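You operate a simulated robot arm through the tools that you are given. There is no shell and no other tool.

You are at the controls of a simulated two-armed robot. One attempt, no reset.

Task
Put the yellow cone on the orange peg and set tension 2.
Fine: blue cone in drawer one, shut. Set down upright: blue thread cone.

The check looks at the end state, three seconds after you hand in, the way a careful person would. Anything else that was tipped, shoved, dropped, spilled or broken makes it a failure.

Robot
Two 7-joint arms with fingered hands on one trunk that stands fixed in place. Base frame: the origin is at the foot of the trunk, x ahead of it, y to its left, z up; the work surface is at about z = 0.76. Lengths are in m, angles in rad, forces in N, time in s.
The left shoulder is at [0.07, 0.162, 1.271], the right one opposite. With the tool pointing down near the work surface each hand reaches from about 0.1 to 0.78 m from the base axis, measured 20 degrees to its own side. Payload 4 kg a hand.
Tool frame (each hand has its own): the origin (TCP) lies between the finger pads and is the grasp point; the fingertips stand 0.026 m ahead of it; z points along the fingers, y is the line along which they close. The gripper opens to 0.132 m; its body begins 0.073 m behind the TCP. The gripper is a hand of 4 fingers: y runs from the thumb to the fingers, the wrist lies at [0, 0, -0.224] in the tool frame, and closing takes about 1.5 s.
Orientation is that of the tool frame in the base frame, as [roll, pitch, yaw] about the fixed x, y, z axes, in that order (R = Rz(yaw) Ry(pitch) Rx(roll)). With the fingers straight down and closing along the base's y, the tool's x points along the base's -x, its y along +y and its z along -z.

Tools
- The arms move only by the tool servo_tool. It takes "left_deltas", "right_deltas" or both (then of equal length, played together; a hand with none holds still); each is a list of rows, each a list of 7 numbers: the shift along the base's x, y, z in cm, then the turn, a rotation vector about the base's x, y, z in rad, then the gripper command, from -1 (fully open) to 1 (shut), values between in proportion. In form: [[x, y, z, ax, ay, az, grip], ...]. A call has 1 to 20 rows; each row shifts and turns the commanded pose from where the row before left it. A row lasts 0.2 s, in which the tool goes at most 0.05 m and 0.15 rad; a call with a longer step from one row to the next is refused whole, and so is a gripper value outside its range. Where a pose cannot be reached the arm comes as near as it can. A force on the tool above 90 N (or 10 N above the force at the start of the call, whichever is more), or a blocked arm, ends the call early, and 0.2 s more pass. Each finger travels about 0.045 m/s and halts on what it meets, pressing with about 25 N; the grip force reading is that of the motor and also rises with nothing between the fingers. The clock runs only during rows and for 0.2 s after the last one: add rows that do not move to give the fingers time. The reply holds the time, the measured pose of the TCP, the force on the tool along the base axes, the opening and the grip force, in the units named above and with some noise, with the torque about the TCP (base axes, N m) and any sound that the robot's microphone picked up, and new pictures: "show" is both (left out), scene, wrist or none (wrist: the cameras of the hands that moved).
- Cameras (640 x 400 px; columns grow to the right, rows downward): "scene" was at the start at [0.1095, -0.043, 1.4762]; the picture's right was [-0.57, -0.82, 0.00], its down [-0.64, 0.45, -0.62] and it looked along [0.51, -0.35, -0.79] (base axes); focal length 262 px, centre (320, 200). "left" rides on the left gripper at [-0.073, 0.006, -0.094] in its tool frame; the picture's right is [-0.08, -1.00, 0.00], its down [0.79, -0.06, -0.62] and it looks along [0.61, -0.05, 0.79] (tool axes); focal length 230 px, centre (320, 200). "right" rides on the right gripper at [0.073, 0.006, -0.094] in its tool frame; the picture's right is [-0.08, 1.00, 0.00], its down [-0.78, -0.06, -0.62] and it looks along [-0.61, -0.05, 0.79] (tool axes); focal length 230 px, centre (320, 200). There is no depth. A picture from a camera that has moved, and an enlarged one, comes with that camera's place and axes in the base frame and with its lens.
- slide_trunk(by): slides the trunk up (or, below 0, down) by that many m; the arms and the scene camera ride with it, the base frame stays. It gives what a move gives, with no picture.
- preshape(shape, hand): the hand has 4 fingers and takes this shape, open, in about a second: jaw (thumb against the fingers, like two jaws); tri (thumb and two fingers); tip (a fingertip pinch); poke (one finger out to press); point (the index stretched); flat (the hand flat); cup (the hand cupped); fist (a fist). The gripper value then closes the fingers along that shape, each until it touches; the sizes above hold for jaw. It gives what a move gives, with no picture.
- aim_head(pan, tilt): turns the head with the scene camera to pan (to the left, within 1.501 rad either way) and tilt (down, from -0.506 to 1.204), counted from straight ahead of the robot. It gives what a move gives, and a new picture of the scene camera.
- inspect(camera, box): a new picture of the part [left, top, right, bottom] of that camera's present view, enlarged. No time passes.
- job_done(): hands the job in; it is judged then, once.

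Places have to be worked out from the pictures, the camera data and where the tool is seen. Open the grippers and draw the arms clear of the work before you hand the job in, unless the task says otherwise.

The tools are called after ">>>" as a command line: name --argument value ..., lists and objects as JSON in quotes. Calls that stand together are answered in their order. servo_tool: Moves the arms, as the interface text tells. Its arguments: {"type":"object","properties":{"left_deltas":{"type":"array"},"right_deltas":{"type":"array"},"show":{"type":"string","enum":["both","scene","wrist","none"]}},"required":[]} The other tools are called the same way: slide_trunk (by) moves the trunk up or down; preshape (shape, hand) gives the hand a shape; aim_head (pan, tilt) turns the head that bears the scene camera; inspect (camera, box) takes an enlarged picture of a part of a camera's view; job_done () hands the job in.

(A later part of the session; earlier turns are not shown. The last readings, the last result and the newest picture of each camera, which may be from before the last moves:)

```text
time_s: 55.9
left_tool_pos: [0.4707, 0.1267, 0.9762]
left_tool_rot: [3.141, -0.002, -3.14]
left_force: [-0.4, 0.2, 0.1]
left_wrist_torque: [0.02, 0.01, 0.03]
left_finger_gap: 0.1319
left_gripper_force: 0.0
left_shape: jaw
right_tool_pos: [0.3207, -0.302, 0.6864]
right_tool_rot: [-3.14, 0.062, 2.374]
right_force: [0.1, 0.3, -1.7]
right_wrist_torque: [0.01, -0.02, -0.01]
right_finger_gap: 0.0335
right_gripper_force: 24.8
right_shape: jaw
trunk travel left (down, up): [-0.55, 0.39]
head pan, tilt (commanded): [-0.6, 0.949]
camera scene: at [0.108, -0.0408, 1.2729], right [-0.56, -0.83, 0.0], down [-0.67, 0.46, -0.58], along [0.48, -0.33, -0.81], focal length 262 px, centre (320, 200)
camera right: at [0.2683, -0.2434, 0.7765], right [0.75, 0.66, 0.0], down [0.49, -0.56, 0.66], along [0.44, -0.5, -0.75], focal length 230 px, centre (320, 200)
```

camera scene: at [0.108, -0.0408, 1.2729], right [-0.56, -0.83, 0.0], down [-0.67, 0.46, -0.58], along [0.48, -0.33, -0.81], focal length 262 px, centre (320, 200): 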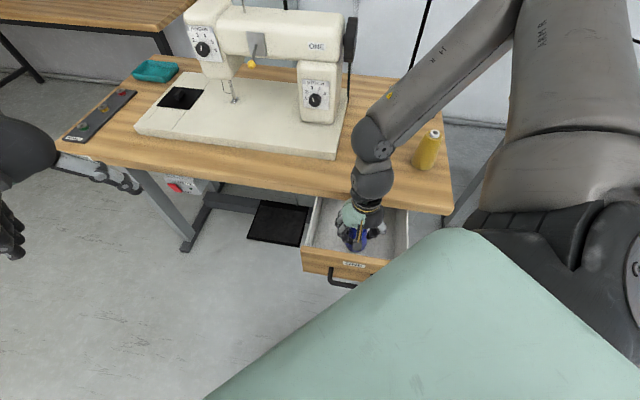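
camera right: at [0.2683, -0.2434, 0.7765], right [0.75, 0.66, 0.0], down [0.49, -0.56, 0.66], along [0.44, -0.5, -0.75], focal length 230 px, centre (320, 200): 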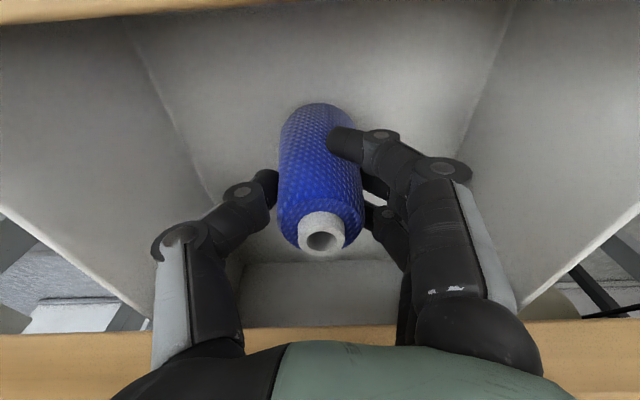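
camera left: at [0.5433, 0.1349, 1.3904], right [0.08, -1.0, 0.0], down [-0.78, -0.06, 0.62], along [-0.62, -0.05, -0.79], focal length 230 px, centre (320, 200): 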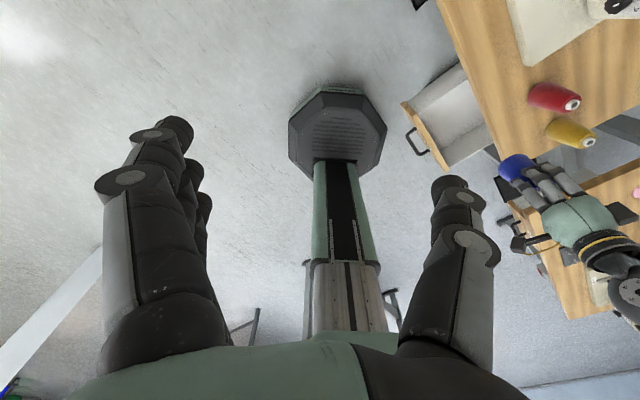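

No contact yet at TCP z 0.686; the wrist view now suggests the floor is nearer z≈0.60. I'll creep down in small steps.

>>> servo_tool --right_deltas '[[0, 0, -0.3, 0, 0, 0, 1], [0, 0, -0.3, 0, 0, 0, 1], [0, 0, -0.3, 0, 0, 0, 1]]' --show "none"

```text
time_s: 56.7
left_tool_pos: [0.4674, 0.128, 0.9781]
left_tool_rot: [-3.139, 0.002, -3.141]
left_force: [-0.1, 0.9, 0.3]
left_wrist_torque: [0.0, -0.02, -0.02]
left_finger_gap: 0.1317
left_gripper_force: 0.1
left_shape: jaw
right_tool_pos: [0.3203, -0.302, 0.6804]
right_tool_rot: [3.14, 0.066, 2.374]
right_force: [-1.6, -2.8, 38.7]
right_wrist_torque: [-0.08, 0.07, 0.04]
right_finger_gap: 0.0359
right_gripper_force: 25.4
right_shape: jaw
trunk travel left (down, up): [-0.55, 0.39]
head pan, tilt (commanded): [-0.6, 0.949]
```

Contact with the drawer floor at TCP z≈0.680 (38 N), which puts the floor at about 0.603 and the cone top at about 0.705, under the 0.72 tabletop underside. I'll relax the pressure, then open gently.

>>> servo_tool --right_deltas '[[0, 0, 0.25, 0, 0, 0, 1], [0, 0, 0, 0, 0, 0, 0.3], [0, 0, 0, 0, 0, 0, 0.1], [0, 0, 0, 0, 0, 0, -0.1], [0, 0, 0, 0, 0, 0, -0.25], [0, 0, 0, 0, 0, 0, -0.25], [0, 0, 0, 0, 0, 0, -0.25]]'

```text
time_s: 58.3
left_tool_pos: [0.4694, 0.1272, 0.9764]
left_tool_rot: [3.141, -0.001, -3.141]
left_force: [-0.9, -0.2, 0.2]
left_wrist_torque: [-0.02, 0.02, 0.04]
left_finger_gap: 0.1318
left_gripper_force: 0.1
left_shape: jaw
right_tool_pos: [0.3208, -0.3046, 0.6814]
right_tool_rot: [-3.14, 0.062, 2.373]
right_force: [0.6, -0.4, 0.3]
right_wrist_torque: [0.02, 0.01, -0.01]
right_finger_gap: 0.0819
right_gripper_force: 0.1
right_shape: jaw
trunk travel left (down, up): [-0.55, 0.39]
head pan, tilt (commanded): [-0.6, 0.949]
camera scene: at [0.1078, -0.0408, 1.2728], right [-0.56, -0.83, 0.0], down [-0.67, 0.46, -0.58], along [0.48, -0.33, -0.81], focal length 262 px, centre (320, 200)
camera right: at [0.2686, -0.2439, 0.7705], right [0.75, 0.66, 0.0], down [0.49, -0.56, 0.66], along [0.44, -0.5, -0.75], focal length 230 px, centre (320, 200)
```

scene: 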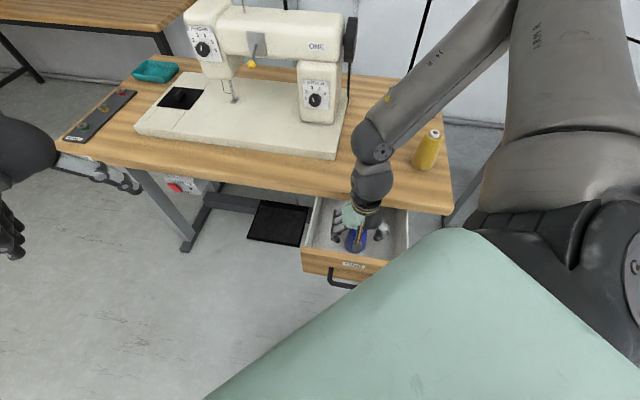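
right: 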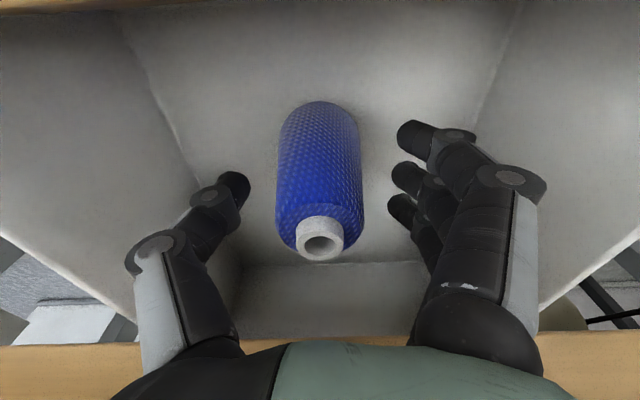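

Released, and the cone is standing. I'll raise the trunk straight up to clear the drawer, then look at it.

>>> slide_trunk --by 0.22

>>> servo_tool --right_deltas '[[0, 0, 0, 0, 0, 0, -0.25]]'

>>> inspect --camera "right" --box '[180, 0, 480, 240]'

```text
time_s: 60.6
left_tool_pos: [0.4702, 0.1277, 1.1962]
left_tool_rot: [-3.141, -0.002, 3.141]
left_force: [-0.3, -0.1, 0.8]
left_wrist_torque: [-0.02, -0.02, 0.01]
left_finger_gap: 0.1317
left_gripper_force: 0.0
left_shape: jaw
right_tool_pos: [0.3215, -0.3027, 0.9003]
right_tool_rot: [-3.14, 0.063, 2.372]
right_force: [-0.1, 0.4, -0.5]
right_wrist_torque: [-0.02, -0.02, 0.0]
right_finger_gap: 0.0816
right_gripper_force: 0.1
right_shape: jaw
trunk travel left (down, up): [-0.77, 0.17]
head pan, tilt (commanded): [-0.6, 0.949]
```

```text
time_s: 61.0
left_tool_pos: [0.4691, 0.1276, 1.196]
left_tool_rot: [3.14, -0.001, 3.141]
left_force: [-0.1, 0.1, 0.0]
left_wrist_torque: [0.0, -0.02, -0.02]
left_finger_gap: 0.1319
left_gripper_force: 0.1
left_shape: jaw
right_tool_pos: [0.3207, -0.3024, 0.9018]
right_tool_rot: [-3.14, 0.061, 2.371]
right_force: [1.3, -0.6, 0.3]
right_wrist_torque: [-0.02, 0.02, 0.0]
right_finger_gap: 0.0822
right_gripper_force: 0.0
right_shape: jaw
trunk travel left (down, up): [-0.77, 0.17]
head pan, tilt (commanded): [-0.6, 0.949]
camera scene: at [0.1077, -0.0407, 1.4929], right [-0.56, -0.83, 0.0], down [-0.67, 0.46, -0.58], along [0.48, -0.33, -0.81], focal length 262 px, centre (320, 200)
camera right: at [0.2686, -0.2439, 0.9906], right [0.75, 0.66, 0.0], down [0.49, -0.56, 0.66], along [0.44, -0.5, -0.75], focal length 230 px, centre (320, 200)
```

scene: 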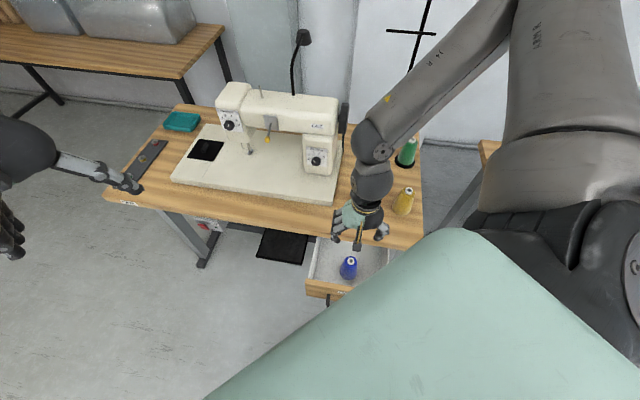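
right: 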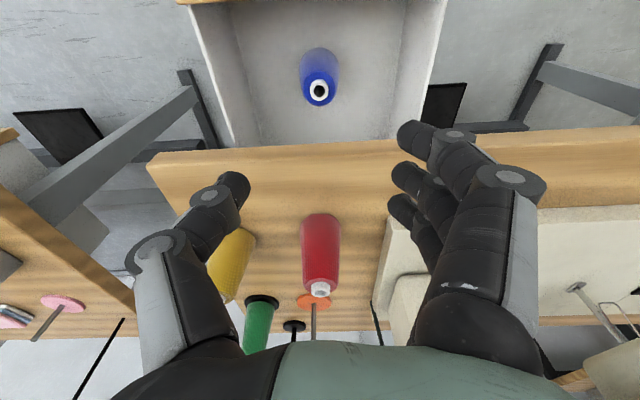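

```text
1.67 times, centred on (330, 120) of right
camera zoom: at [0.2686, -0.2439, 0.9906], right [0.75, 0.66, 0.0], down [0.49, -0.56, 0.66], along [0.44, -0.5, -0.75], focal length 384 px, centre (303, 333)
```

zoom: 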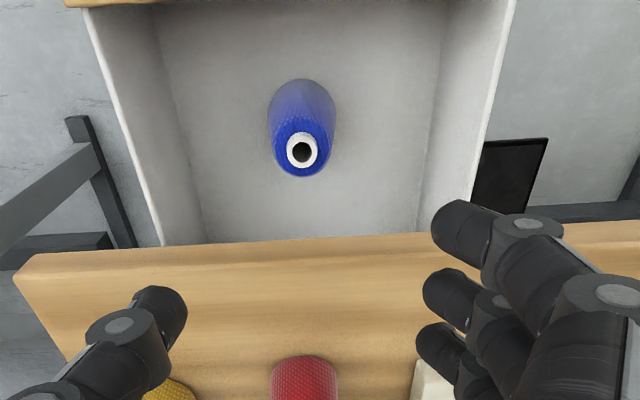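

The blue cone stands upright in the drawer, well back from the front panel. I'll fetch the yellow cone next (closing the drawer comes later), so I'm moving up and over toward it and undoing the yaw.

>>> servo_tool --right_deltas '[[0.3, -1.5, 3, 0, 0, 0.07, -0.25], [0.3, -2.5, 3, 0, 0, 0.1, -0.25], [0.5, -3, 1, 0, 0, 0.1, -0.5], [0.5, -3, 0, 0, 0, 0.1, -0.5], [0.5, -3, 0, 0, 0, 0.1, -0.5], [0.5, -3, 0, 0, 0, 0.1, -0.5], [0.5, -3, 0, 0, 0, 0.1, -0.5], [0.5, -3, 0, 0, 0, 0.1, -0.5], [0, -1.8, 0, 0, 0, 0, -0.5]]'

>>> inspect --camera "right" --box '[200, 20, 440, 220]'

```text
time_s: 63.0
left_tool_pos: [0.4696, 0.126, 1.1954]
left_tool_rot: [3.142, -0.003, -3.141]
left_force: [0.4, -0.2, 0.3]
left_wrist_torque: [-0.03, 0.03, 0.02]
left_finger_gap: 0.1319
left_gripper_force: 0.0
left_shape: jaw
right_tool_pos: [0.3581, -0.5397, 0.9713]
right_tool_rot: [3.141, 0.06, -3.14]
right_force: [0.6, 0.0, -0.6]
right_wrist_torque: [0.0, 0.01, 0.01]
right_finger_gap: 0.0986
right_gripper_force: 0.0
right_shape: jaw
trunk travel left (down, up): [-0.77, 0.17]
head pan, tilt (commanded): [-0.6, 0.949]
camera scene: at [0.1078, -0.0412, 1.4928], right [-0.56, -0.83, 0.0], down [-0.67, 0.46, -0.58], along [0.48, -0.33, -0.81], focal length 262 px, centre (320, 200)
camera right: at [0.2794, -0.535, 1.061], right [0.07, 1.0, 0.0], down [0.75, -0.06, 0.66], along [0.66, -0.05, -0.75], focal length 230 px, centre (320, 200)
```

scene: 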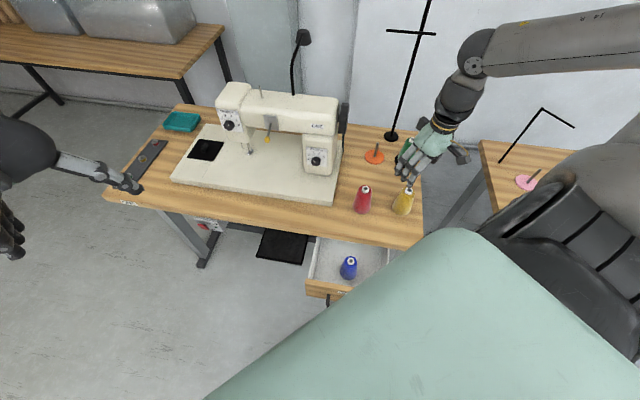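
right: 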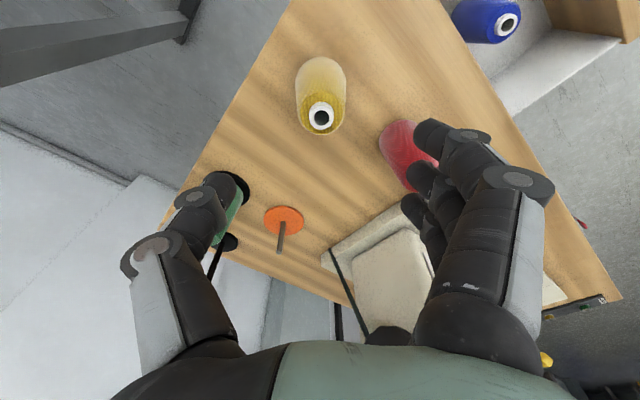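

```text
2.00 times, centred on (320, 120) of right
camera zoom: at [0.2794, -0.535, 1.061], right [0.07, 1.0, 0.0], down [0.75, -0.06, 0.66], along [0.66, -0.05, -0.75], focal length 460 px, centre (320, 360)
```

zoom: 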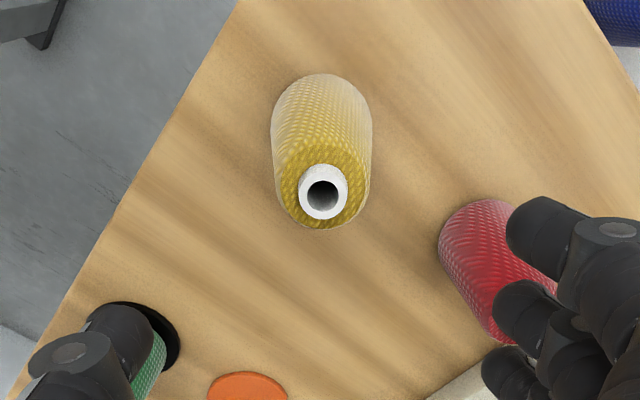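

Yellow's axis computes to (0.358, −0.540), directly under the TCP. I'll descend to just above it and check.

>>> servo_tool --right_deltas '[[0, 0, -2.2, 0, 0, 0, -0.5], [0, 0, -2.2, 0, 0, 0, -0.5], [0, 0, -2.2, 0, 0, 0, -0.5], [0, 0, 0, 0, 0, 0, -0.5]]' --show "wrist"

>>> inspect --camera "right" --box '[240, 100, 400, 200]'

```text
time_s: 64.0
left_tool_pos: [0.4678, 0.1279, 1.1962]
left_tool_rot: [3.141, 0.0, -3.142]
left_force: [-1.0, 0.2, -0.6]
left_wrist_torque: [0.01, -0.03, -0.01]
left_finger_gap: 0.1318
left_gripper_force: 0.0
left_shape: jaw
right_tool_pos: [0.3584, -0.5403, 0.9073]
right_tool_rot: [-3.141, 0.061, -3.14]
right_force: [0.0, 0.1, -0.5]
right_wrist_torque: [-0.01, 0.0, -0.01]
right_finger_gap: 0.0989
right_gripper_force: 0.1
right_shape: jaw
trunk travel left (down, up): [-0.77, 0.17]
head pan, tilt (commanded): [-0.6, 0.949]
camera right: at [0.2783, -0.534, 0.9957], right [0.08, 1.0, 0.0], down [0.75, -0.06, 0.66], along [0.66, -0.05, -0.75], focal length 230 px, centre (320, 200)
```

right: 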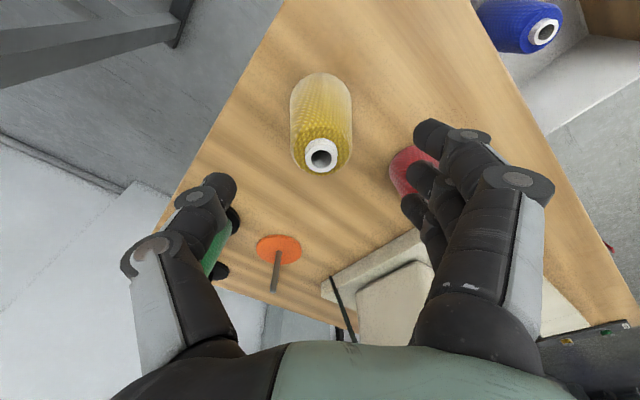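

```text
4.00 times, centred on (320, 150) of right
camera zoom: at [0.2783, -0.534, 0.9957], right [0.08, 1.0, 0.0], down [0.75, -0.06, 0.66], along [0.66, -0.05, -0.75], focal length 920 px, centre (320, 400)
```

zoom: 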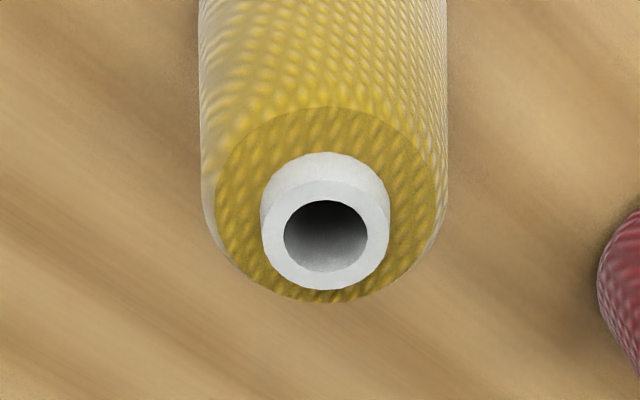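

Still centred to within about 1 mm. I'll descend to grasp height and close slowly.

>>> servo_tool --right_deltas '[[0.1, 0.1, -2.2, 0, 0, 0, -0.5], [0, 0, -2.2, 0, 0, 0, -0.5], [0, 0, -2.3, 0, 0, 0, -0.3], [0, 0, 0, 0, 0, 0, 0.0], [0, 0, 0, 0, 0, 0, 0.2], [0, 0, 0, 0, 0, 0, 0.4]]' --show "wrist"

>>> inspect --camera "right" --box '[220, 150, 420, 275]'

```text
time_s: 65.5
left_tool_pos: [0.4686, 0.128, 1.1953]
left_tool_rot: [-3.141, -0.003, -3.141]
left_force: [0.3, -0.1, 0.3]
left_wrist_torque: [-0.01, 0.0, 0.01]
left_finger_gap: 0.1315
left_gripper_force: 0.0
left_shape: jaw
right_tool_pos: [0.3573, -0.5408, 0.8374]
right_tool_rot: [-3.142, 0.06, -3.139]
right_force: [-0.2, 0.2, 0.1]
right_wrist_torque: [0.01, 0.0, -0.01]
right_finger_gap: 0.0383
right_gripper_force: 0.1
right_shape: jaw
trunk travel left (down, up): [-0.77, 0.17]
head pan, tilt (commanded): [-0.6, 0.949]
camera right: at [0.2792, -0.5342, 0.9273], right [0.08, 1.0, 0.0], down [0.75, -0.06, 0.66], along [0.66, -0.05, -0.75], focal length 230 px, centre (320, 200)
```

right: 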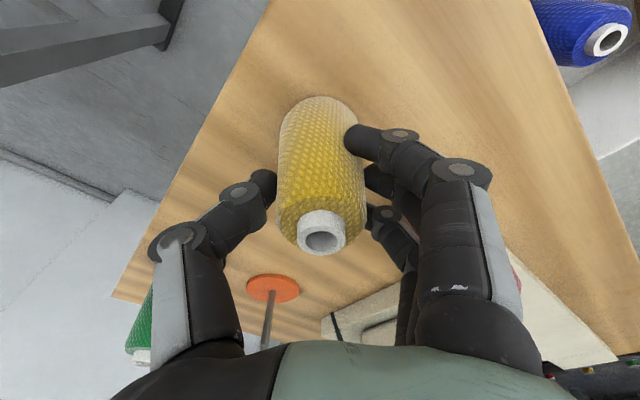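

```text
3.20 times, centred on (320, 212) of right
camera zoom: at [0.2792, -0.5342, 0.9273], right [0.08, 1.0, 0.0], down [0.75, -0.06, 0.66], along [0.66, -0.05, -0.75], focal length 736 px, centre (320, 160)
```

zoom: 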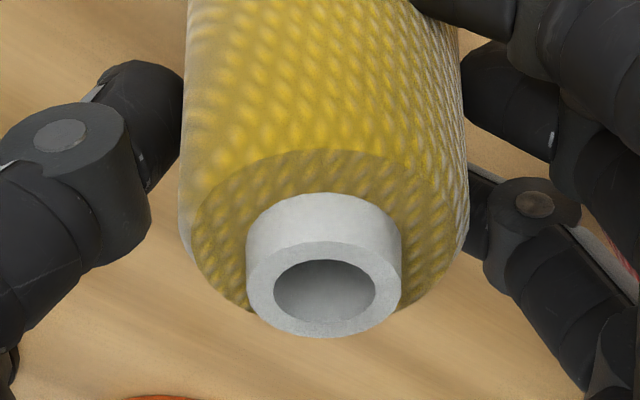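

Both sides are nearly touching and symmetric. I'll close fully.

>>> servo_tool --right_deltas '[[0, 0, 0, 0, 0, 0, 0.5], [0, 0, 0, 0, 0, 0, 0.6], [0, 0, 0, 0, 0, 0, 0.8], [0, 0, 0, 0, 0, 0, 1], [0, 0, 0, 0, 0, 0, 1]]' --show "wrist"

>>> inspect --camera "right" --box '[220, 150, 420, 275]'

```text
time_s: 66.7
left_tool_pos: [0.4685, 0.1261, 1.1953]
left_tool_rot: [-3.141, 0.0, -3.141]
left_force: [-0.1, -0.3, -0.7]
left_wrist_torque: [-0.02, 0.04, -0.06]
left_finger_gap: 0.1318
left_gripper_force: 0.0
left_shape: jaw
right_tool_pos: [0.3581, -0.5407, 0.8372]
right_tool_rot: [-3.14, 0.062, -3.14]
right_force: [-0.6, 0.3, 0.0]
right_wrist_torque: [0.07, -0.01, -0.01]
right_finger_gap: 0.0347
right_gripper_force: 24.6
right_shape: jaw
trunk travel left (down, up): [-0.77, 0.17]
head pan, tilt (commanded): [-0.6, 0.949]
camera right: at [0.2793, -0.5344, 0.9274], right [0.08, 1.0, 0.0], down [0.75, -0.06, 0.66], along [0.66, -0.05, -0.75], focal length 230 px, centre (320, 200)
```

right: 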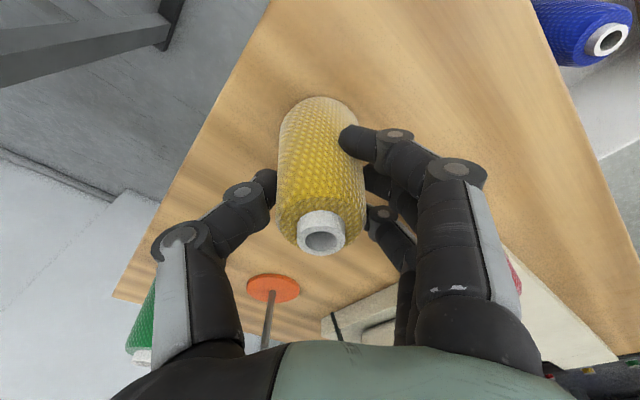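

```text
3.20 times, centred on (320, 212) of right
camera zoom: at [0.2793, -0.5344, 0.9274], right [0.08, 1.0, 0.0], down [0.75, -0.06, 0.66], along [0.66, -0.05, -0.75], focal length 736 px, centre (320, 160)
```

zoom: 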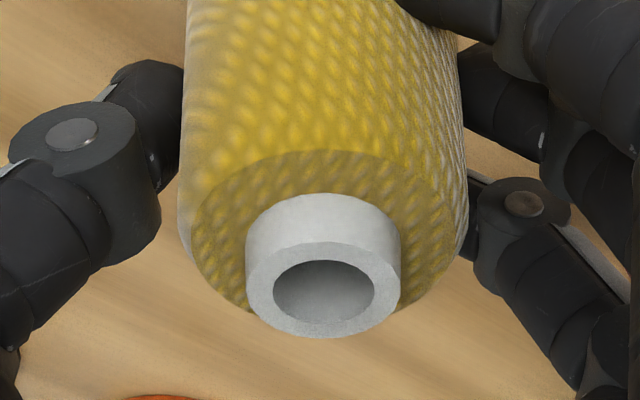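

Grip is firm and the cone sits in the hand just as the blue one did. I'll lift it well clear, then lower the trunk a little for reach toward the peg.

>>> servo_tool --right_deltas '[[0, 0, 1, 0, 0, 0, 1], [0, 0, 2, 0, 0, 0, 1], [0, 0, 3, 0, 0, 0, 1], [0, 0, 4, 0, 0, 0, 1], [0, 0, 4, 0, 0, 0, 1], [0, 0, 4, 0, 0, 0, 1], [0, 0, 4, 0, 0, 0, 1]]' --show "none"

>>> slide_trunk --by -0.08

>>> servo_tool --right_deltas '[[2.5, -0.94, 0.2, 0, 0, 0, 1], [2.5, -0.94, 0.2, 0, 0, 0, 1], [2.5, -0.94, 0.2, 0, 0, 0, 1], [2.5, -0.94, 0, 0, 0, 0, 1], [2.5, -0.94, 0, 0, 0, 0, 1], [2.5, -0.94, 0, 0, 0, 0, 1], [2.5, -0.94, 0, 0, 0, 0, 1], [2.5, -0.94, 0, 0, 0, 0, 1]]'

```text
time_s: 68.2
left_tool_pos: [0.4684, 0.1276, 1.1961]
left_tool_rot: [-3.142, -0.001, 3.141]
left_force: [-0.5, 0.3, 0.4]
left_wrist_torque: [0.01, 0.0, 0.0]
left_finger_gap: 0.1316
left_gripper_force: 0.0
left_shape: jaw
right_tool_pos: [0.3566, -0.5407, 1.0589]
right_tool_rot: [-3.14, 0.062, -3.142]
right_force: [-0.5, -0.4, -0.9]
right_wrist_torque: [0.02, -0.01, -0.01]
right_finger_gap: 0.0346
right_gripper_force: 25.4
right_shape: jaw
trunk travel left (down, up): [-0.77, 0.17]
head pan, tilt (commanded): [-0.6, 0.949]
```

```text
time_s: 69.4
left_tool_pos: [0.4693, 0.127, 1.1154]
left_tool_rot: [3.141, 0.001, 3.141]
left_force: [-0.3, -0.1, -0.1]
left_wrist_torque: [-0.02, 0.0, 0.01]
left_finger_gap: 0.1318
left_gripper_force: 0.1
left_shape: jaw
right_tool_pos: [0.3576, -0.541, 0.9789]
right_tool_rot: [-3.14, 0.06, -3.139]
right_force: [-0.8, -0.2, -1.2]
right_wrist_torque: [-0.01, 0.01, 0.0]
right_finger_gap: 0.0345
right_gripper_force: 25.1
right_shape: jaw
trunk travel left (down, up): [-0.69, 0.25]
head pan, tilt (commanded): [-0.6, 0.949]
```

```text
time_s: 71.2
left_tool_pos: [0.4702, 0.1277, 1.1141]
left_tool_rot: [3.141, -0.002, -3.14]
left_force: [0.2, -0.3, -0.5]
left_wrist_torque: [0.01, 0.02, -0.03]
left_finger_gap: 0.1319
left_gripper_force: 0.1
left_shape: jaw
right_tool_pos: [0.5575, -0.6158, 0.9826]
right_tool_rot: [-3.14, 0.058, -3.141]
right_force: [-0.8, -1.0, -2.7]
right_wrist_torque: [0.01, 0.01, 0.04]
right_finger_gap: 0.0344
right_gripper_force: 24.7
right_shape: jaw
trunk travel left (down, up): [-0.69, 0.25]
head pan, tilt (commanded): [-0.6, 0.949]
camera scene: at [0.1098, -0.0407, 1.4127], right [-0.56, -0.83, 0.0], down [-0.67, 0.46, -0.58], along [0.48, -0.33, -0.81], focal length 262 px, centre (320, 200)
camera right: at [0.4798, -0.6095, 1.072], right [0.08, 1.0, 0.0], down [0.75, -0.06, 0.66], along [0.66, -0.05, -0.75], focal length 230 px, centre (320, 200)
```

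scene: 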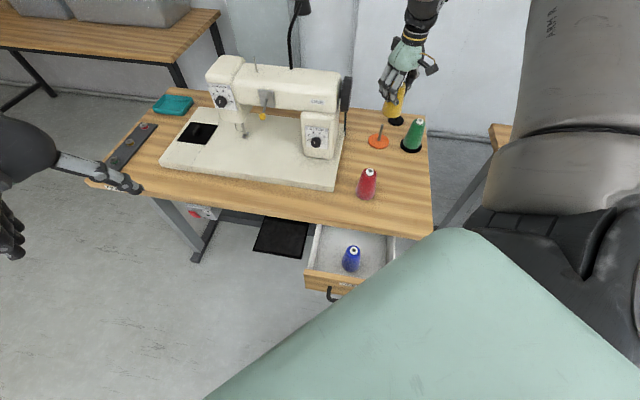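
right: 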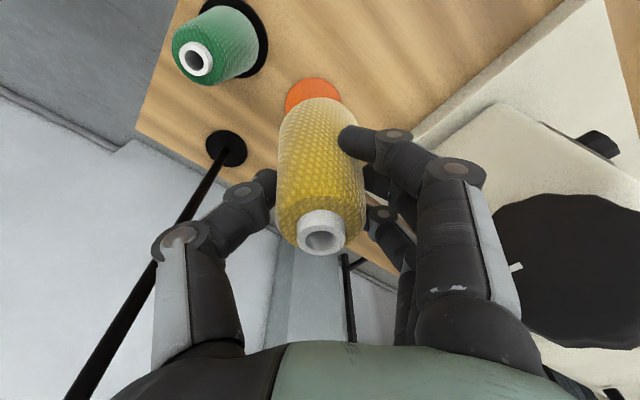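

The yellow cone is near the peg, base above the pin. I'll close the last 2.9 cm to the recorded peg position (0.585, −0.626).

>>> servo_tool --right_deltas '[[1.4, -0.5, 0, 0, 0, 0, 1], [1.4, -0.5, 0, 0, 0, 0, 1], [0, 0, 0, 0, 0, 0, 1]]' --show "none"

>>> slide_trunk --by -0.05

>>> servo_tool --right_deltas '[[0, 0, 0, 0, 0, 0, 1]]'

>>> inspect --camera "scene" --box '[340, 40, 460, 160]'

>>> inspect --camera "right" --box '[220, 50, 420, 275]'

```text
time_s: 72.0
left_tool_pos: [0.4688, 0.1261, 1.1164]
left_tool_rot: [3.141, 0.001, 3.141]
left_force: [-1.0, 0.2, -0.2]
left_wrist_torque: [0.0, 0.01, -0.05]
left_finger_gap: 0.1316
left_gripper_force: 0.0
left_shape: jaw
right_tool_pos: [0.5848, -0.6264, 0.9843]
right_tool_rot: [-3.141, 0.062, -3.14]
right_force: [-0.2, -0.7, -1.8]
right_wrist_torque: [0.01, -0.03, -0.01]
right_finger_gap: 0.0345
right_gripper_force: 25.1
right_shape: jaw
trunk travel left (down, up): [-0.69, 0.25]
head pan, tilt (commanded): [-0.6, 0.949]
```

```text
time_s: 72.9
left_tool_pos: [0.4702, 0.1268, 1.0657]
left_tool_rot: [3.141, 0.0, -3.141]
left_force: [0.4, 0.2, 0.5]
left_wrist_torque: [-0.03, 0.0, 0.0]
left_finger_gap: 0.1317
left_gripper_force: 0.1
left_shape: jaw
right_tool_pos: [0.5859, -0.6261, 0.9351]
right_tool_rot: [-3.14, 0.061, -3.14]
right_force: [0.6, 0.1, -1.1]
right_wrist_torque: [0.01, 0.02, -0.01]
right_finger_gap: 0.0344
right_gripper_force: 24.9
right_shape: jaw
trunk travel left (down, up): [-0.64, 0.3]
head pan, tilt (commanded): [-0.6, 0.949]
```

```text
time_s: 73.3
left_tool_pos: [0.4692, 0.1276, 1.0656]
left_tool_rot: [-3.142, -0.003, -3.141]
left_force: [-0.3, -0.4, 0.0]
left_wrist_torque: [-0.01, -0.02, 0.0]
left_finger_gap: 0.1318
left_gripper_force: 0.0
left_shape: jaw
right_tool_pos: [0.5854, -0.6254, 0.934]
right_tool_rot: [-3.141, 0.061, -3.139]
right_force: [0.3, 0.3, -2.1]
right_wrist_torque: [0.04, 0.01, -0.01]
right_finger_gap: 0.0342
right_gripper_force: 25.2
right_shape: jaw
trunk travel left (down, up): [-0.64, 0.3]
head pan, tilt (commanded): [-0.6, 0.949]
camera scene: at [0.1083, -0.0411, 1.3628], right [-0.56, -0.83, 0.0], down [-0.67, 0.46, -0.58], along [0.48, -0.33, -0.81], focal length 262 px, centre (320, 200)
camera right: at [0.5066, -0.6196, 1.0234], right [0.08, 1.0, 0.0], down [0.75, -0.06, 0.66], along [0.66, -0.05, -0.75], focal length 230 px, centre (320, 200)
```

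scene: 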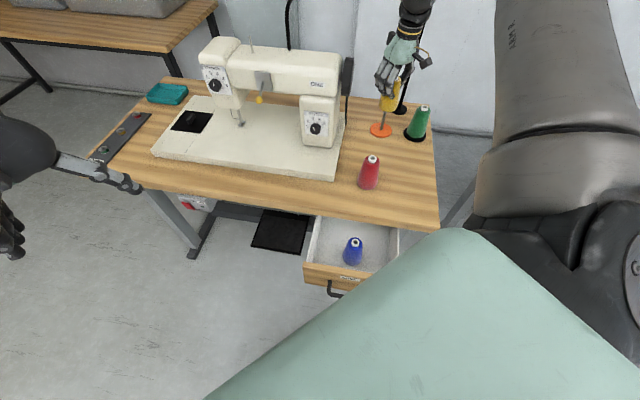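
right: 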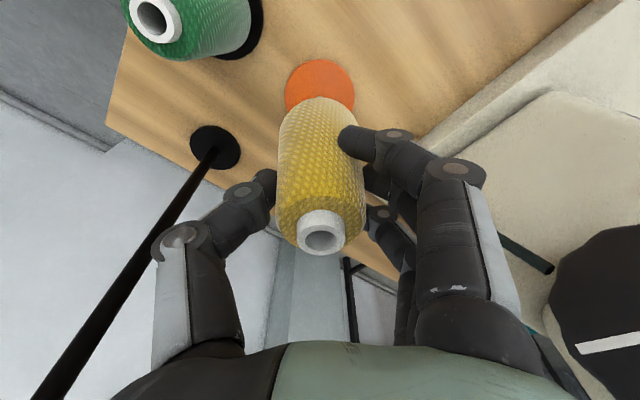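

```text
3.33 times, centred on (400, 100) of scene
camera zoom: at [0.1083, -0.0411, 1.3628], right [-0.56, -0.83, 0.0], down [-0.67, 0.46, -0.58], along [0.48, -0.33, -0.81], focal length 874 px, centre (53, 533)
```

zoom: 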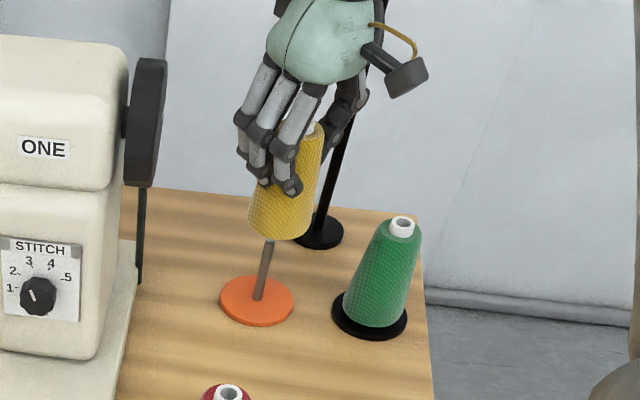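

```text
1.78 times, centred on (320, 162) of right
camera zoom: at [0.5066, -0.6196, 1.0234], right [0.08, 1.0, 0.0], down [0.75, -0.06, 0.66], along [0.66, -0.05, -0.75], focal length 409 px, centre (320, 267)
```

zoom: 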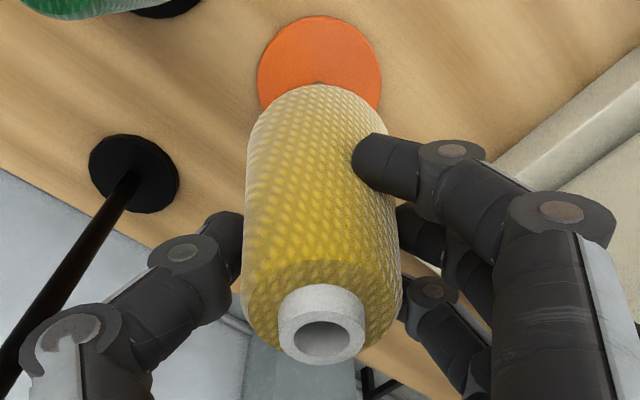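

The pin and cone look close to aligned from the head camera, but I want a tighter measurement before inserting.

>>> inspect --camera "scene" --box '[360, 70, 410, 145]'

>>> inspect --camera "right" --box '[260, 40, 380, 120]'

```text
5.33 times, centred on (385, 108) of scene
camera zoom: at [0.1083, -0.0411, 1.3628], right [-0.56, -0.83, 0.0], down [-0.67, 0.46, -0.58], along [0.48, -0.33, -0.81], focal length 1399 px, centre (-27, 693)
```

zoom: 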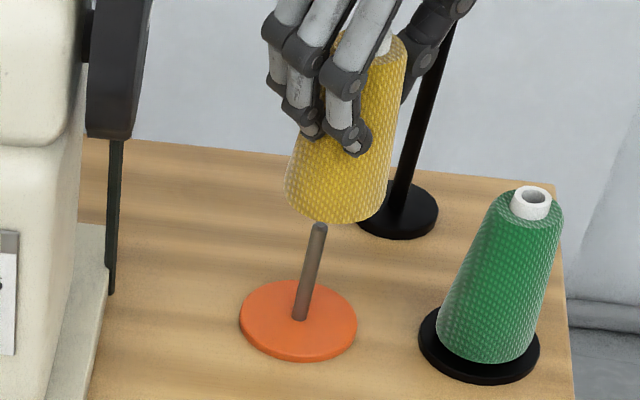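

```text
5.00 times, centred on (320, 80) of right
camera zoom: at [0.5066, -0.6196, 1.0234], right [0.08, 1.0, 0.0], down [0.75, -0.06, 0.66], along [0.66, -0.05, -0.75], focal length 1150 px, centre (320, 800)
```

zoom: 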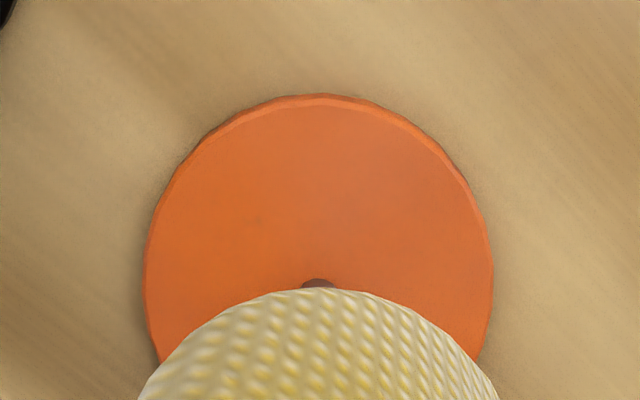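

The two cameras disagree by a few millimetres on cone-versus-pin alignment, so I'm taking tighter zooms.

>>> inspect --camera "scene" --box '[374, 84, 404, 134]'

>>> inspect --camera "scene" --box '[370, 70, 410, 110]'

>>> inspect --camera "right" --box '[260, 80, 380, 260]'

```text
8.00 times, centred on (389, 109) of scene
camera zoom: at [0.1083, -0.0411, 1.3628], right [-0.56, -0.83, 0.0], down [-0.67, 0.46, -0.58], along [0.48, -0.33, -0.81], focal length 2098 px, centre (-232, 928)
```

zoom: 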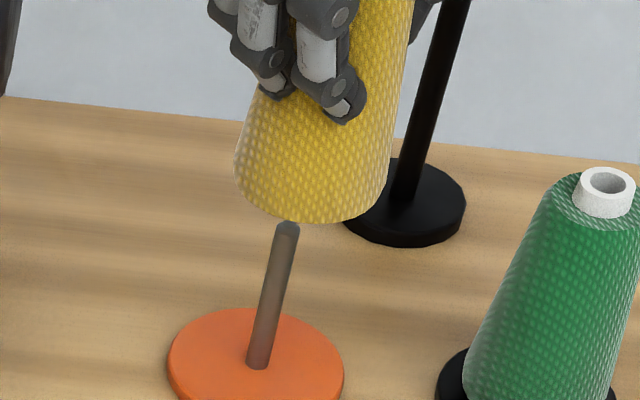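

```text
10.00 times, centred on (390, 90) of scene
camera zoom: at [0.1083, -0.0411, 1.3628], right [-0.56, -0.83, 0.0], down [-0.67, 0.46, -0.58], along [0.48, -0.33, -0.81], focal length 2622 px, centre (-380, 1300)
```

zoom: 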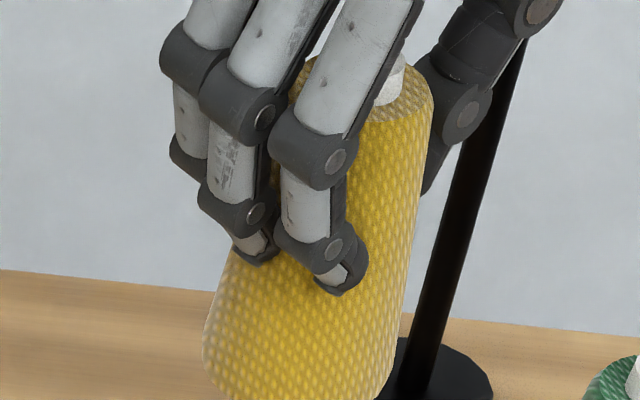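

```text
2.22 times, centred on (320, 170) of right
camera zoom: at [0.5066, -0.6196, 1.0234], right [0.08, 1.0, 0.0], down [0.75, -0.06, 0.66], along [0.66, -0.05, -0.75], focal length 511 px, centre (320, 267)
```

zoom: 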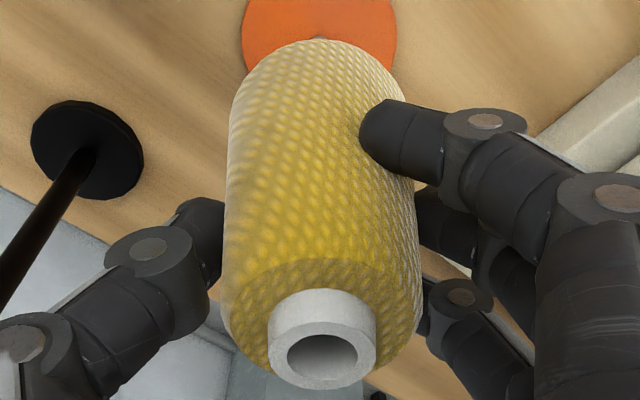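

Comparing with the green cone on its own peg shows that my head-camera reading is biased by about 3 mm, so the true misalignment is about 1–2 mm in x. I'll correct by +1.5 mm and lower slowly onto the pin, watching the force.

>>> servo_tool --right_deltas '[[0.15, 0, 0, 0, 0, 0, 1], [0, 0, -0.6, 0, 0, 0, 1], [0, 0, -0.6, 0, 0, 0, 1], [0, 0, -0.6, 0, 0, 0, 1]]' --show "none"

>>> servo_tool --right_deltas '[[0, 0, -0.5, 0, 0, 0, 1], [0, 0, -0.5, 0, 0, 0, 1]]' --show "scene"

>>> inspect --camera "scene" --box '[374, 84, 404, 134]'

```text
time_s: 74.3
left_tool_pos: [0.4688, 0.1271, 1.0655]
left_tool_rot: [-3.14, -0.001, 3.141]
left_force: [-0.1, 0.2, -0.7]
left_wrist_torque: [0.02, -0.07, 0.01]
left_finger_gap: 0.1317
left_gripper_force: 0.1
left_shape: jaw
right_tool_pos: [0.5865, -0.626, 0.9144]
right_tool_rot: [-3.14, 0.06, 3.141]
right_force: [0.6, 0.0, -1.8]
right_wrist_torque: [-0.02, 0.01, -0.01]
right_finger_gap: 0.0344
right_gripper_force: 24.9
right_shape: jaw
trunk travel left (down, up): [-0.64, 0.3]
head pan, tilt (commanded): [-0.6, 0.949]
```

```text
time_s: 74.9
left_tool_pos: [0.4693, 0.1263, 1.0658]
left_tool_rot: [3.14, -0.001, -3.141]
left_force: [0.2, 0.3, -0.3]
left_wrist_torque: [0.02, -0.03, -0.02]
left_finger_gap: 0.132
left_gripper_force: 0.1
left_shape: jaw
right_tool_pos: [0.5848, -0.6249, 0.9052]
right_tool_rot: [3.14, 0.061, -3.14]
right_force: [0.1, 0.3, -1.1]
right_wrist_torque: [0.06, -0.01, 0.01]
right_finger_gap: 0.0344
right_gripper_force: 25.6
right_shape: jaw
trunk travel left (down, up): [-0.64, 0.3]
head pan, tilt (commanded): [-0.6, 0.949]
camera scene: at [0.1081, -0.0411, 1.3628], right [-0.56, -0.83, 0.0], down [-0.67, 0.46, -0.58], along [0.48, -0.33, -0.81], focal length 262 px, centre (320, 200)
```

scene: 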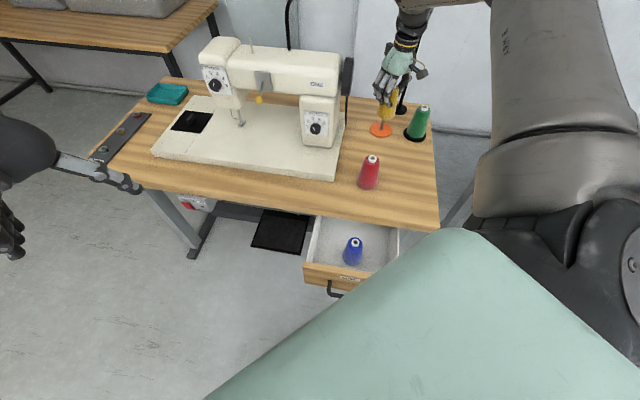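

```text
8.00 times, centred on (389, 109) of scene
camera zoom: at [0.1081, -0.0411, 1.3628], right [-0.56, -0.83, 0.0], down [-0.67, 0.46, -0.58], along [0.48, -0.33, -0.81], focal length 2098 px, centre (-232, 928)
```

zoom: 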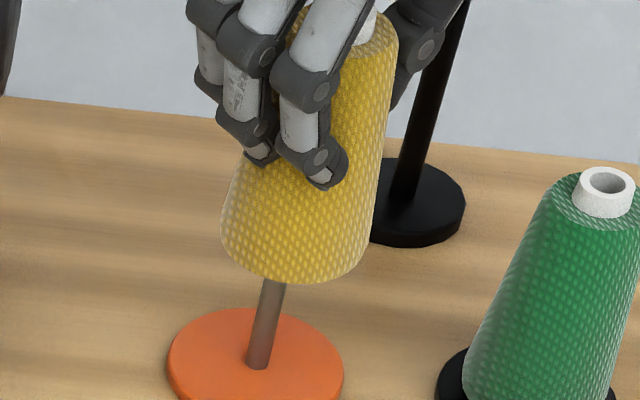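

The base is now level with the pin tip and there is no contact force. Continuing down in small steps.

>>> servo_tool --right_deltas '[[0.05, 0, -0.4, 0, 0, 0, 1], [0, 0, -0.4, 0, 0, 0, 1]]' --show "none"

>>> servo_tool --right_deltas '[[0, 0, -0.4, 0, 0, 0, 1], [0, 0, -0.4, 0, 0, 0, 1]]' --show "none"

```text
time_s: 75.5
left_tool_pos: [0.4686, 0.1278, 1.0651]
left_tool_rot: [3.141, -0.002, 3.141]
left_force: [0.1, 0.0, -1.0]
left_wrist_torque: [-0.03, 0.0, 0.01]
left_finger_gap: 0.1316
left_gripper_force: 0.2
left_shape: jaw
right_tool_pos: [0.5859, -0.6258, 0.8966]
right_tool_rot: [-3.14, 0.06, -3.141]
right_force: [-0.2, -0.4, -1.1]
right_wrist_torque: [-0.03, 0.05, 0.0]
right_finger_gap: 0.0346
right_gripper_force: 24.6
right_shape: jaw
trunk travel left (down, up): [-0.64, 0.3]
head pan, tilt (commanded): [-0.6, 0.949]
```

```text
time_s: 76.1
left_tool_pos: [0.4704, 0.1273, 1.0668]
left_tool_rot: [-3.142, -0.003, -3.141]
left_force: [0.1, 0.6, 0.5]
left_wrist_torque: [0.04, -0.05, 0.04]
left_finger_gap: 0.1318
left_gripper_force: 0.0
left_shape: jaw
right_tool_pos: [0.5873, -0.6264, 0.8892]
right_tool_rot: [-3.14, 0.061, -3.141]
right_force: [0.4, 0.9, -0.9]
right_wrist_torque: [-0.04, 0.01, 0.01]
right_finger_gap: 0.0345
right_gripper_force: 25.4
right_shape: jaw
trunk travel left (down, up): [-0.64, 0.3]
head pan, tilt (commanded): [-0.6, 0.949]
```

The pin is about 2 cm inside the bore with no side force. I'll continue down to the disc.

>>> servo_tool --right_deltas '[[0, 0, -0.5, 0, 0, 0, 1], [0, 0, -0.5, 0, 0, 0, 1], [0, 0, -0.5, 0, 0, 0, 1], [0, 0, -0.5, 0, 0, 0, 1], [0, 0, -0.5, 0, 0, 0, 1], [0, 0, -0.5, 0, 0, 0, 1]]' --show "none"

>>> servo_tool --right_deltas '[[0, 0, -0.3, 0, 0, 0, 1], [0, 0, -0.3, 0, 0, 0, 1], [0, 0, -0.3, 0, 0, 0, 1]]' --show "both"

>>> inspect --camera "scene" --box '[360, 84, 440, 144]'

```text
time_s: 77.5
left_tool_pos: [0.4699, 0.1266, 1.0651]
left_tool_rot: [3.141, -0.002, 3.141]
left_force: [0.1, -0.4, 0.4]
left_wrist_torque: [0.0, -0.01, 0.02]
left_finger_gap: 0.1317
left_gripper_force: 0.1
left_shape: jaw
right_tool_pos: [0.587, -0.6253, 0.8593]
right_tool_rot: [-3.138, 0.062, -3.141]
right_force: [-0.9, 0.6, -1.1]
right_wrist_torque: [-0.02, 0.0, 0.02]
right_finger_gap: 0.0344
right_gripper_force: 25.2
right_shape: jaw
trunk travel left (down, up): [-0.64, 0.3]
head pan, tilt (commanded): [-0.6, 0.949]
```

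```text
time_s: 78.3
left_tool_pos: [0.4691, 0.1265, 1.0654]
left_tool_rot: [-3.141, -0.003, -3.141]
left_force: [1.1, -0.4, -0.1]
left_wrist_torque: [0.02, 0.02, -0.01]
left_finger_gap: 0.1319
left_gripper_force: 0.1
left_shape: jaw
right_tool_pos: [0.5875, -0.6244, 0.8501]
right_tool_rot: [-3.139, 0.06, -3.139]
right_force: [0.1, 0.0, -1.0]
right_wrist_torque: [0.03, 0.01, -0.03]
right_finger_gap: 0.0346
right_gripper_force: 25.2
right_shape: jaw
trunk travel left (down, up): [-0.64, 0.3]
head pan, tilt (commanded): [-0.6, 0.949]
camera scene: at [0.1081, -0.0411, 1.3628], right [-0.56, -0.83, 0.0], down [-0.67, 0.46, -0.58], along [0.48, -0.33, -0.81], focal length 262 px, centre (320, 200)
camera right: at [0.5087, -0.619, 0.9405], right [0.08, 1.0, 0.0], down [0.75, -0.06, 0.66], along [0.66, -0.05, -0.75], focal length 230 px, centre (320, 200)
```

scene: 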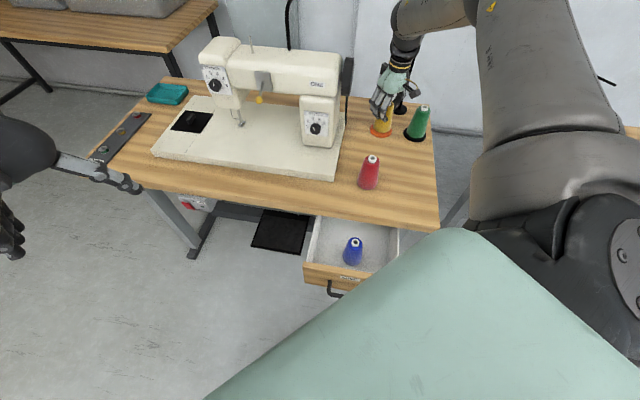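
right: 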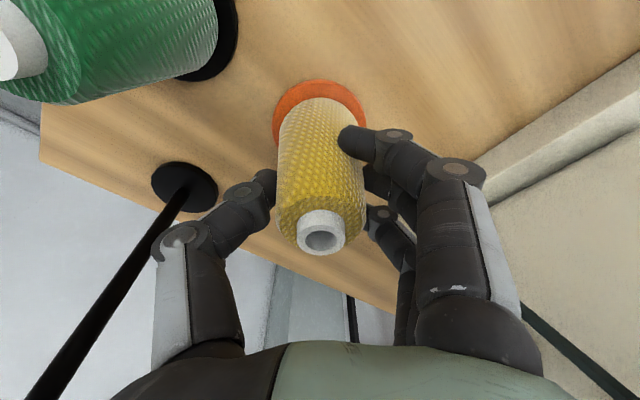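

```text
6.67 times, centred on (400, 114) of scene
camera zoom: at [0.1081, -0.0411, 1.3628], right [-0.56, -0.83, 0.0], down [-0.67, 0.46, -0.58], along [0.48, -0.33, -0.81], focal length 1748 px, centre (-213, 773)
```

zoom: 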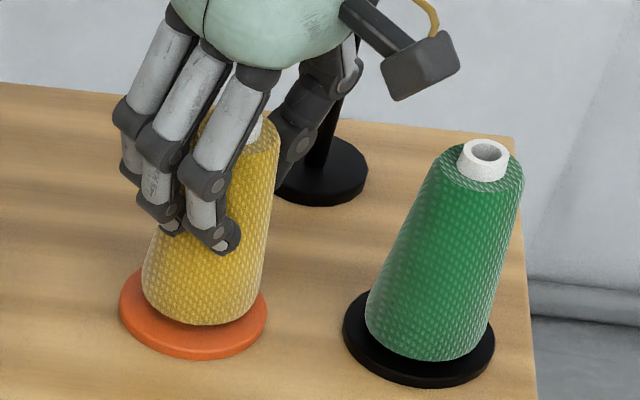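

The yellow cone is within a few millimetres of the disc. I'll creep until contact.

>>> servo_tool --right_deltas '[[0, 0, -0.2, 0, 0, 0, 1], [0, 0, -0.2, 0, 0, 0, 1]]' --show "none"

>>> servo_tool --right_deltas '[[0, 0, -0.2, 0, 0, 0, 1]]' --show "none"

```text
time_s: 78.9
left_tool_pos: [0.4701, 0.1281, 1.0649]
left_tool_rot: [-3.141, -0.002, 3.141]
left_force: [0.1, -0.1, 0.3]
left_wrist_torque: [0.02, 0.01, 0.02]
left_finger_gap: 0.1318
left_gripper_force: 0.0
left_shape: jaw
right_tool_pos: [0.5875, -0.625, 0.8468]
right_tool_rot: [-3.139, 0.061, -3.139]
right_force: [-0.4, -0.3, -1.7]
right_wrist_torque: [0.0, -0.02, 0.02]
right_finger_gap: 0.0347
right_gripper_force: 24.7
right_shape: jaw
trunk travel left (down, up): [-0.64, 0.3]
head pan, tilt (commanded): [-0.6, 0.949]
```

```text
time_s: 79.3
left_tool_pos: [0.4693, 0.1269, 1.0657]
left_tool_rot: [3.141, -0.002, -3.141]
left_force: [0.2, 0.4, 0.2]
left_wrist_torque: [0.02, -0.01, -0.01]
left_finger_gap: 0.1319
left_gripper_force: 0.0
left_shape: jaw
right_tool_pos: [0.586, -0.624, 0.8436]
right_tool_rot: [-3.141, 0.06, 3.141]
right_force: [-0.3, -0.2, -2.3]
right_wrist_torque: [0.03, -0.02, -0.05]
right_finger_gap: 0.0349
right_gripper_force: 25.0
right_shape: jaw
trunk travel left (down, up): [-0.64, 0.3]
head pan, tilt (commanded): [-0.6, 0.949]
```

Still no contact, so I'll go down another millimetre or two at a time.

>>> servo_tool --right_deltas '[[0, 0, -0.15, 0, 0, 0, 1], [0, 0, -0.15, 0, 0, 0, 1]]' --show "none"

```text
time_s: 79.9
left_tool_pos: [0.4673, 0.1271, 1.067]
left_tool_rot: [3.141, -0.001, 3.142]
left_force: [-0.2, -0.6, -1.1]
left_wrist_torque: [0.02, 0.04, 0.03]
left_finger_gap: 0.1318
left_gripper_force: 0.1
left_shape: jaw
right_tool_pos: [0.5872, -0.6249, 0.8438]
right_tool_rot: [-3.14, 0.066, -3.141]
right_force: [-0.4, -0.4, 9.0]
right_wrist_torque: [0.08, 0.14, 0.01]
right_finger_gap: 0.0347
right_gripper_force: 25.0
right_shape: jaw
trunk travel left (down, up): [-0.64, 0.3]
head pan, tilt (commanded): [-0.6, 0.949]
```

Seated on the disc (9 N contact). I'll open the hand gently.

>>> servo_tool --right_deltas '[[0, 0, 0.1, 0, 0, 0, 1], [0, 0, 0, 0, 0, 0, 0.3], [0, 0, 0, 0, 0, 0, 0.1], [0, 0, 0, 0, 0, 0, -0.1], [0, 0, 0, 0, 0, 0, -0.3], [0, 0, 0, 0, 0, 0, -0.5], [0, 0, 0, 0, 0, 0, -0.5]]'

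```text
time_s: 81.5
left_tool_pos: [0.4697, 0.1271, 1.0653]
left_tool_rot: [-3.141, -0.002, 3.14]
left_force: [0.1, 0.2, -0.9]
left_wrist_torque: [0.03, -0.01, -0.02]
left_finger_gap: 0.1319
left_gripper_force: 0.1
left_shape: jaw
right_tool_pos: [0.5869, -0.627, 0.8428]
right_tool_rot: [-3.14, 0.062, -3.141]
right_force: [-0.1, 0.1, -0.4]
right_wrist_torque: [0.01, -0.02, 0.0]
right_finger_gap: 0.0987
right_gripper_force: 0.1
right_shape: jaw
trunk travel left (down, up): [-0.64, 0.3]
head pan, tilt (commanded): [-0.6, 0.949]
camera scene: at [0.1077, -0.0408, 1.3629], right [-0.56, -0.83, 0.0], down [-0.67, 0.46, -0.58], along [0.48, -0.33, -0.81], focal length 262 px, centre (320, 200)
camera right: at [0.5085, -0.6203, 0.9326], right [0.08, 1.0, 0.0], down [0.75, -0.06, 0.66], along [0.66, -0.05, -0.75], focal length 230 px, centre (320, 200)
```

scene: 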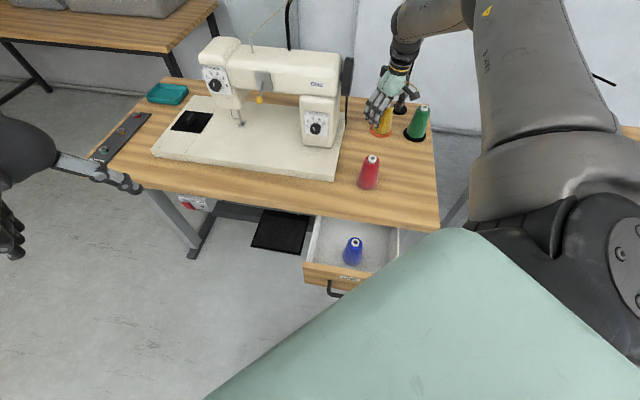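
right: 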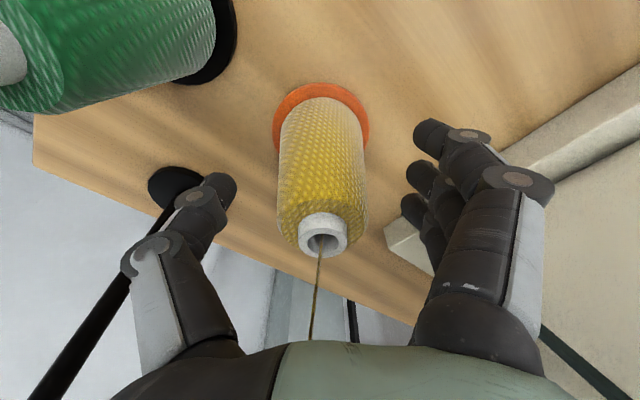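

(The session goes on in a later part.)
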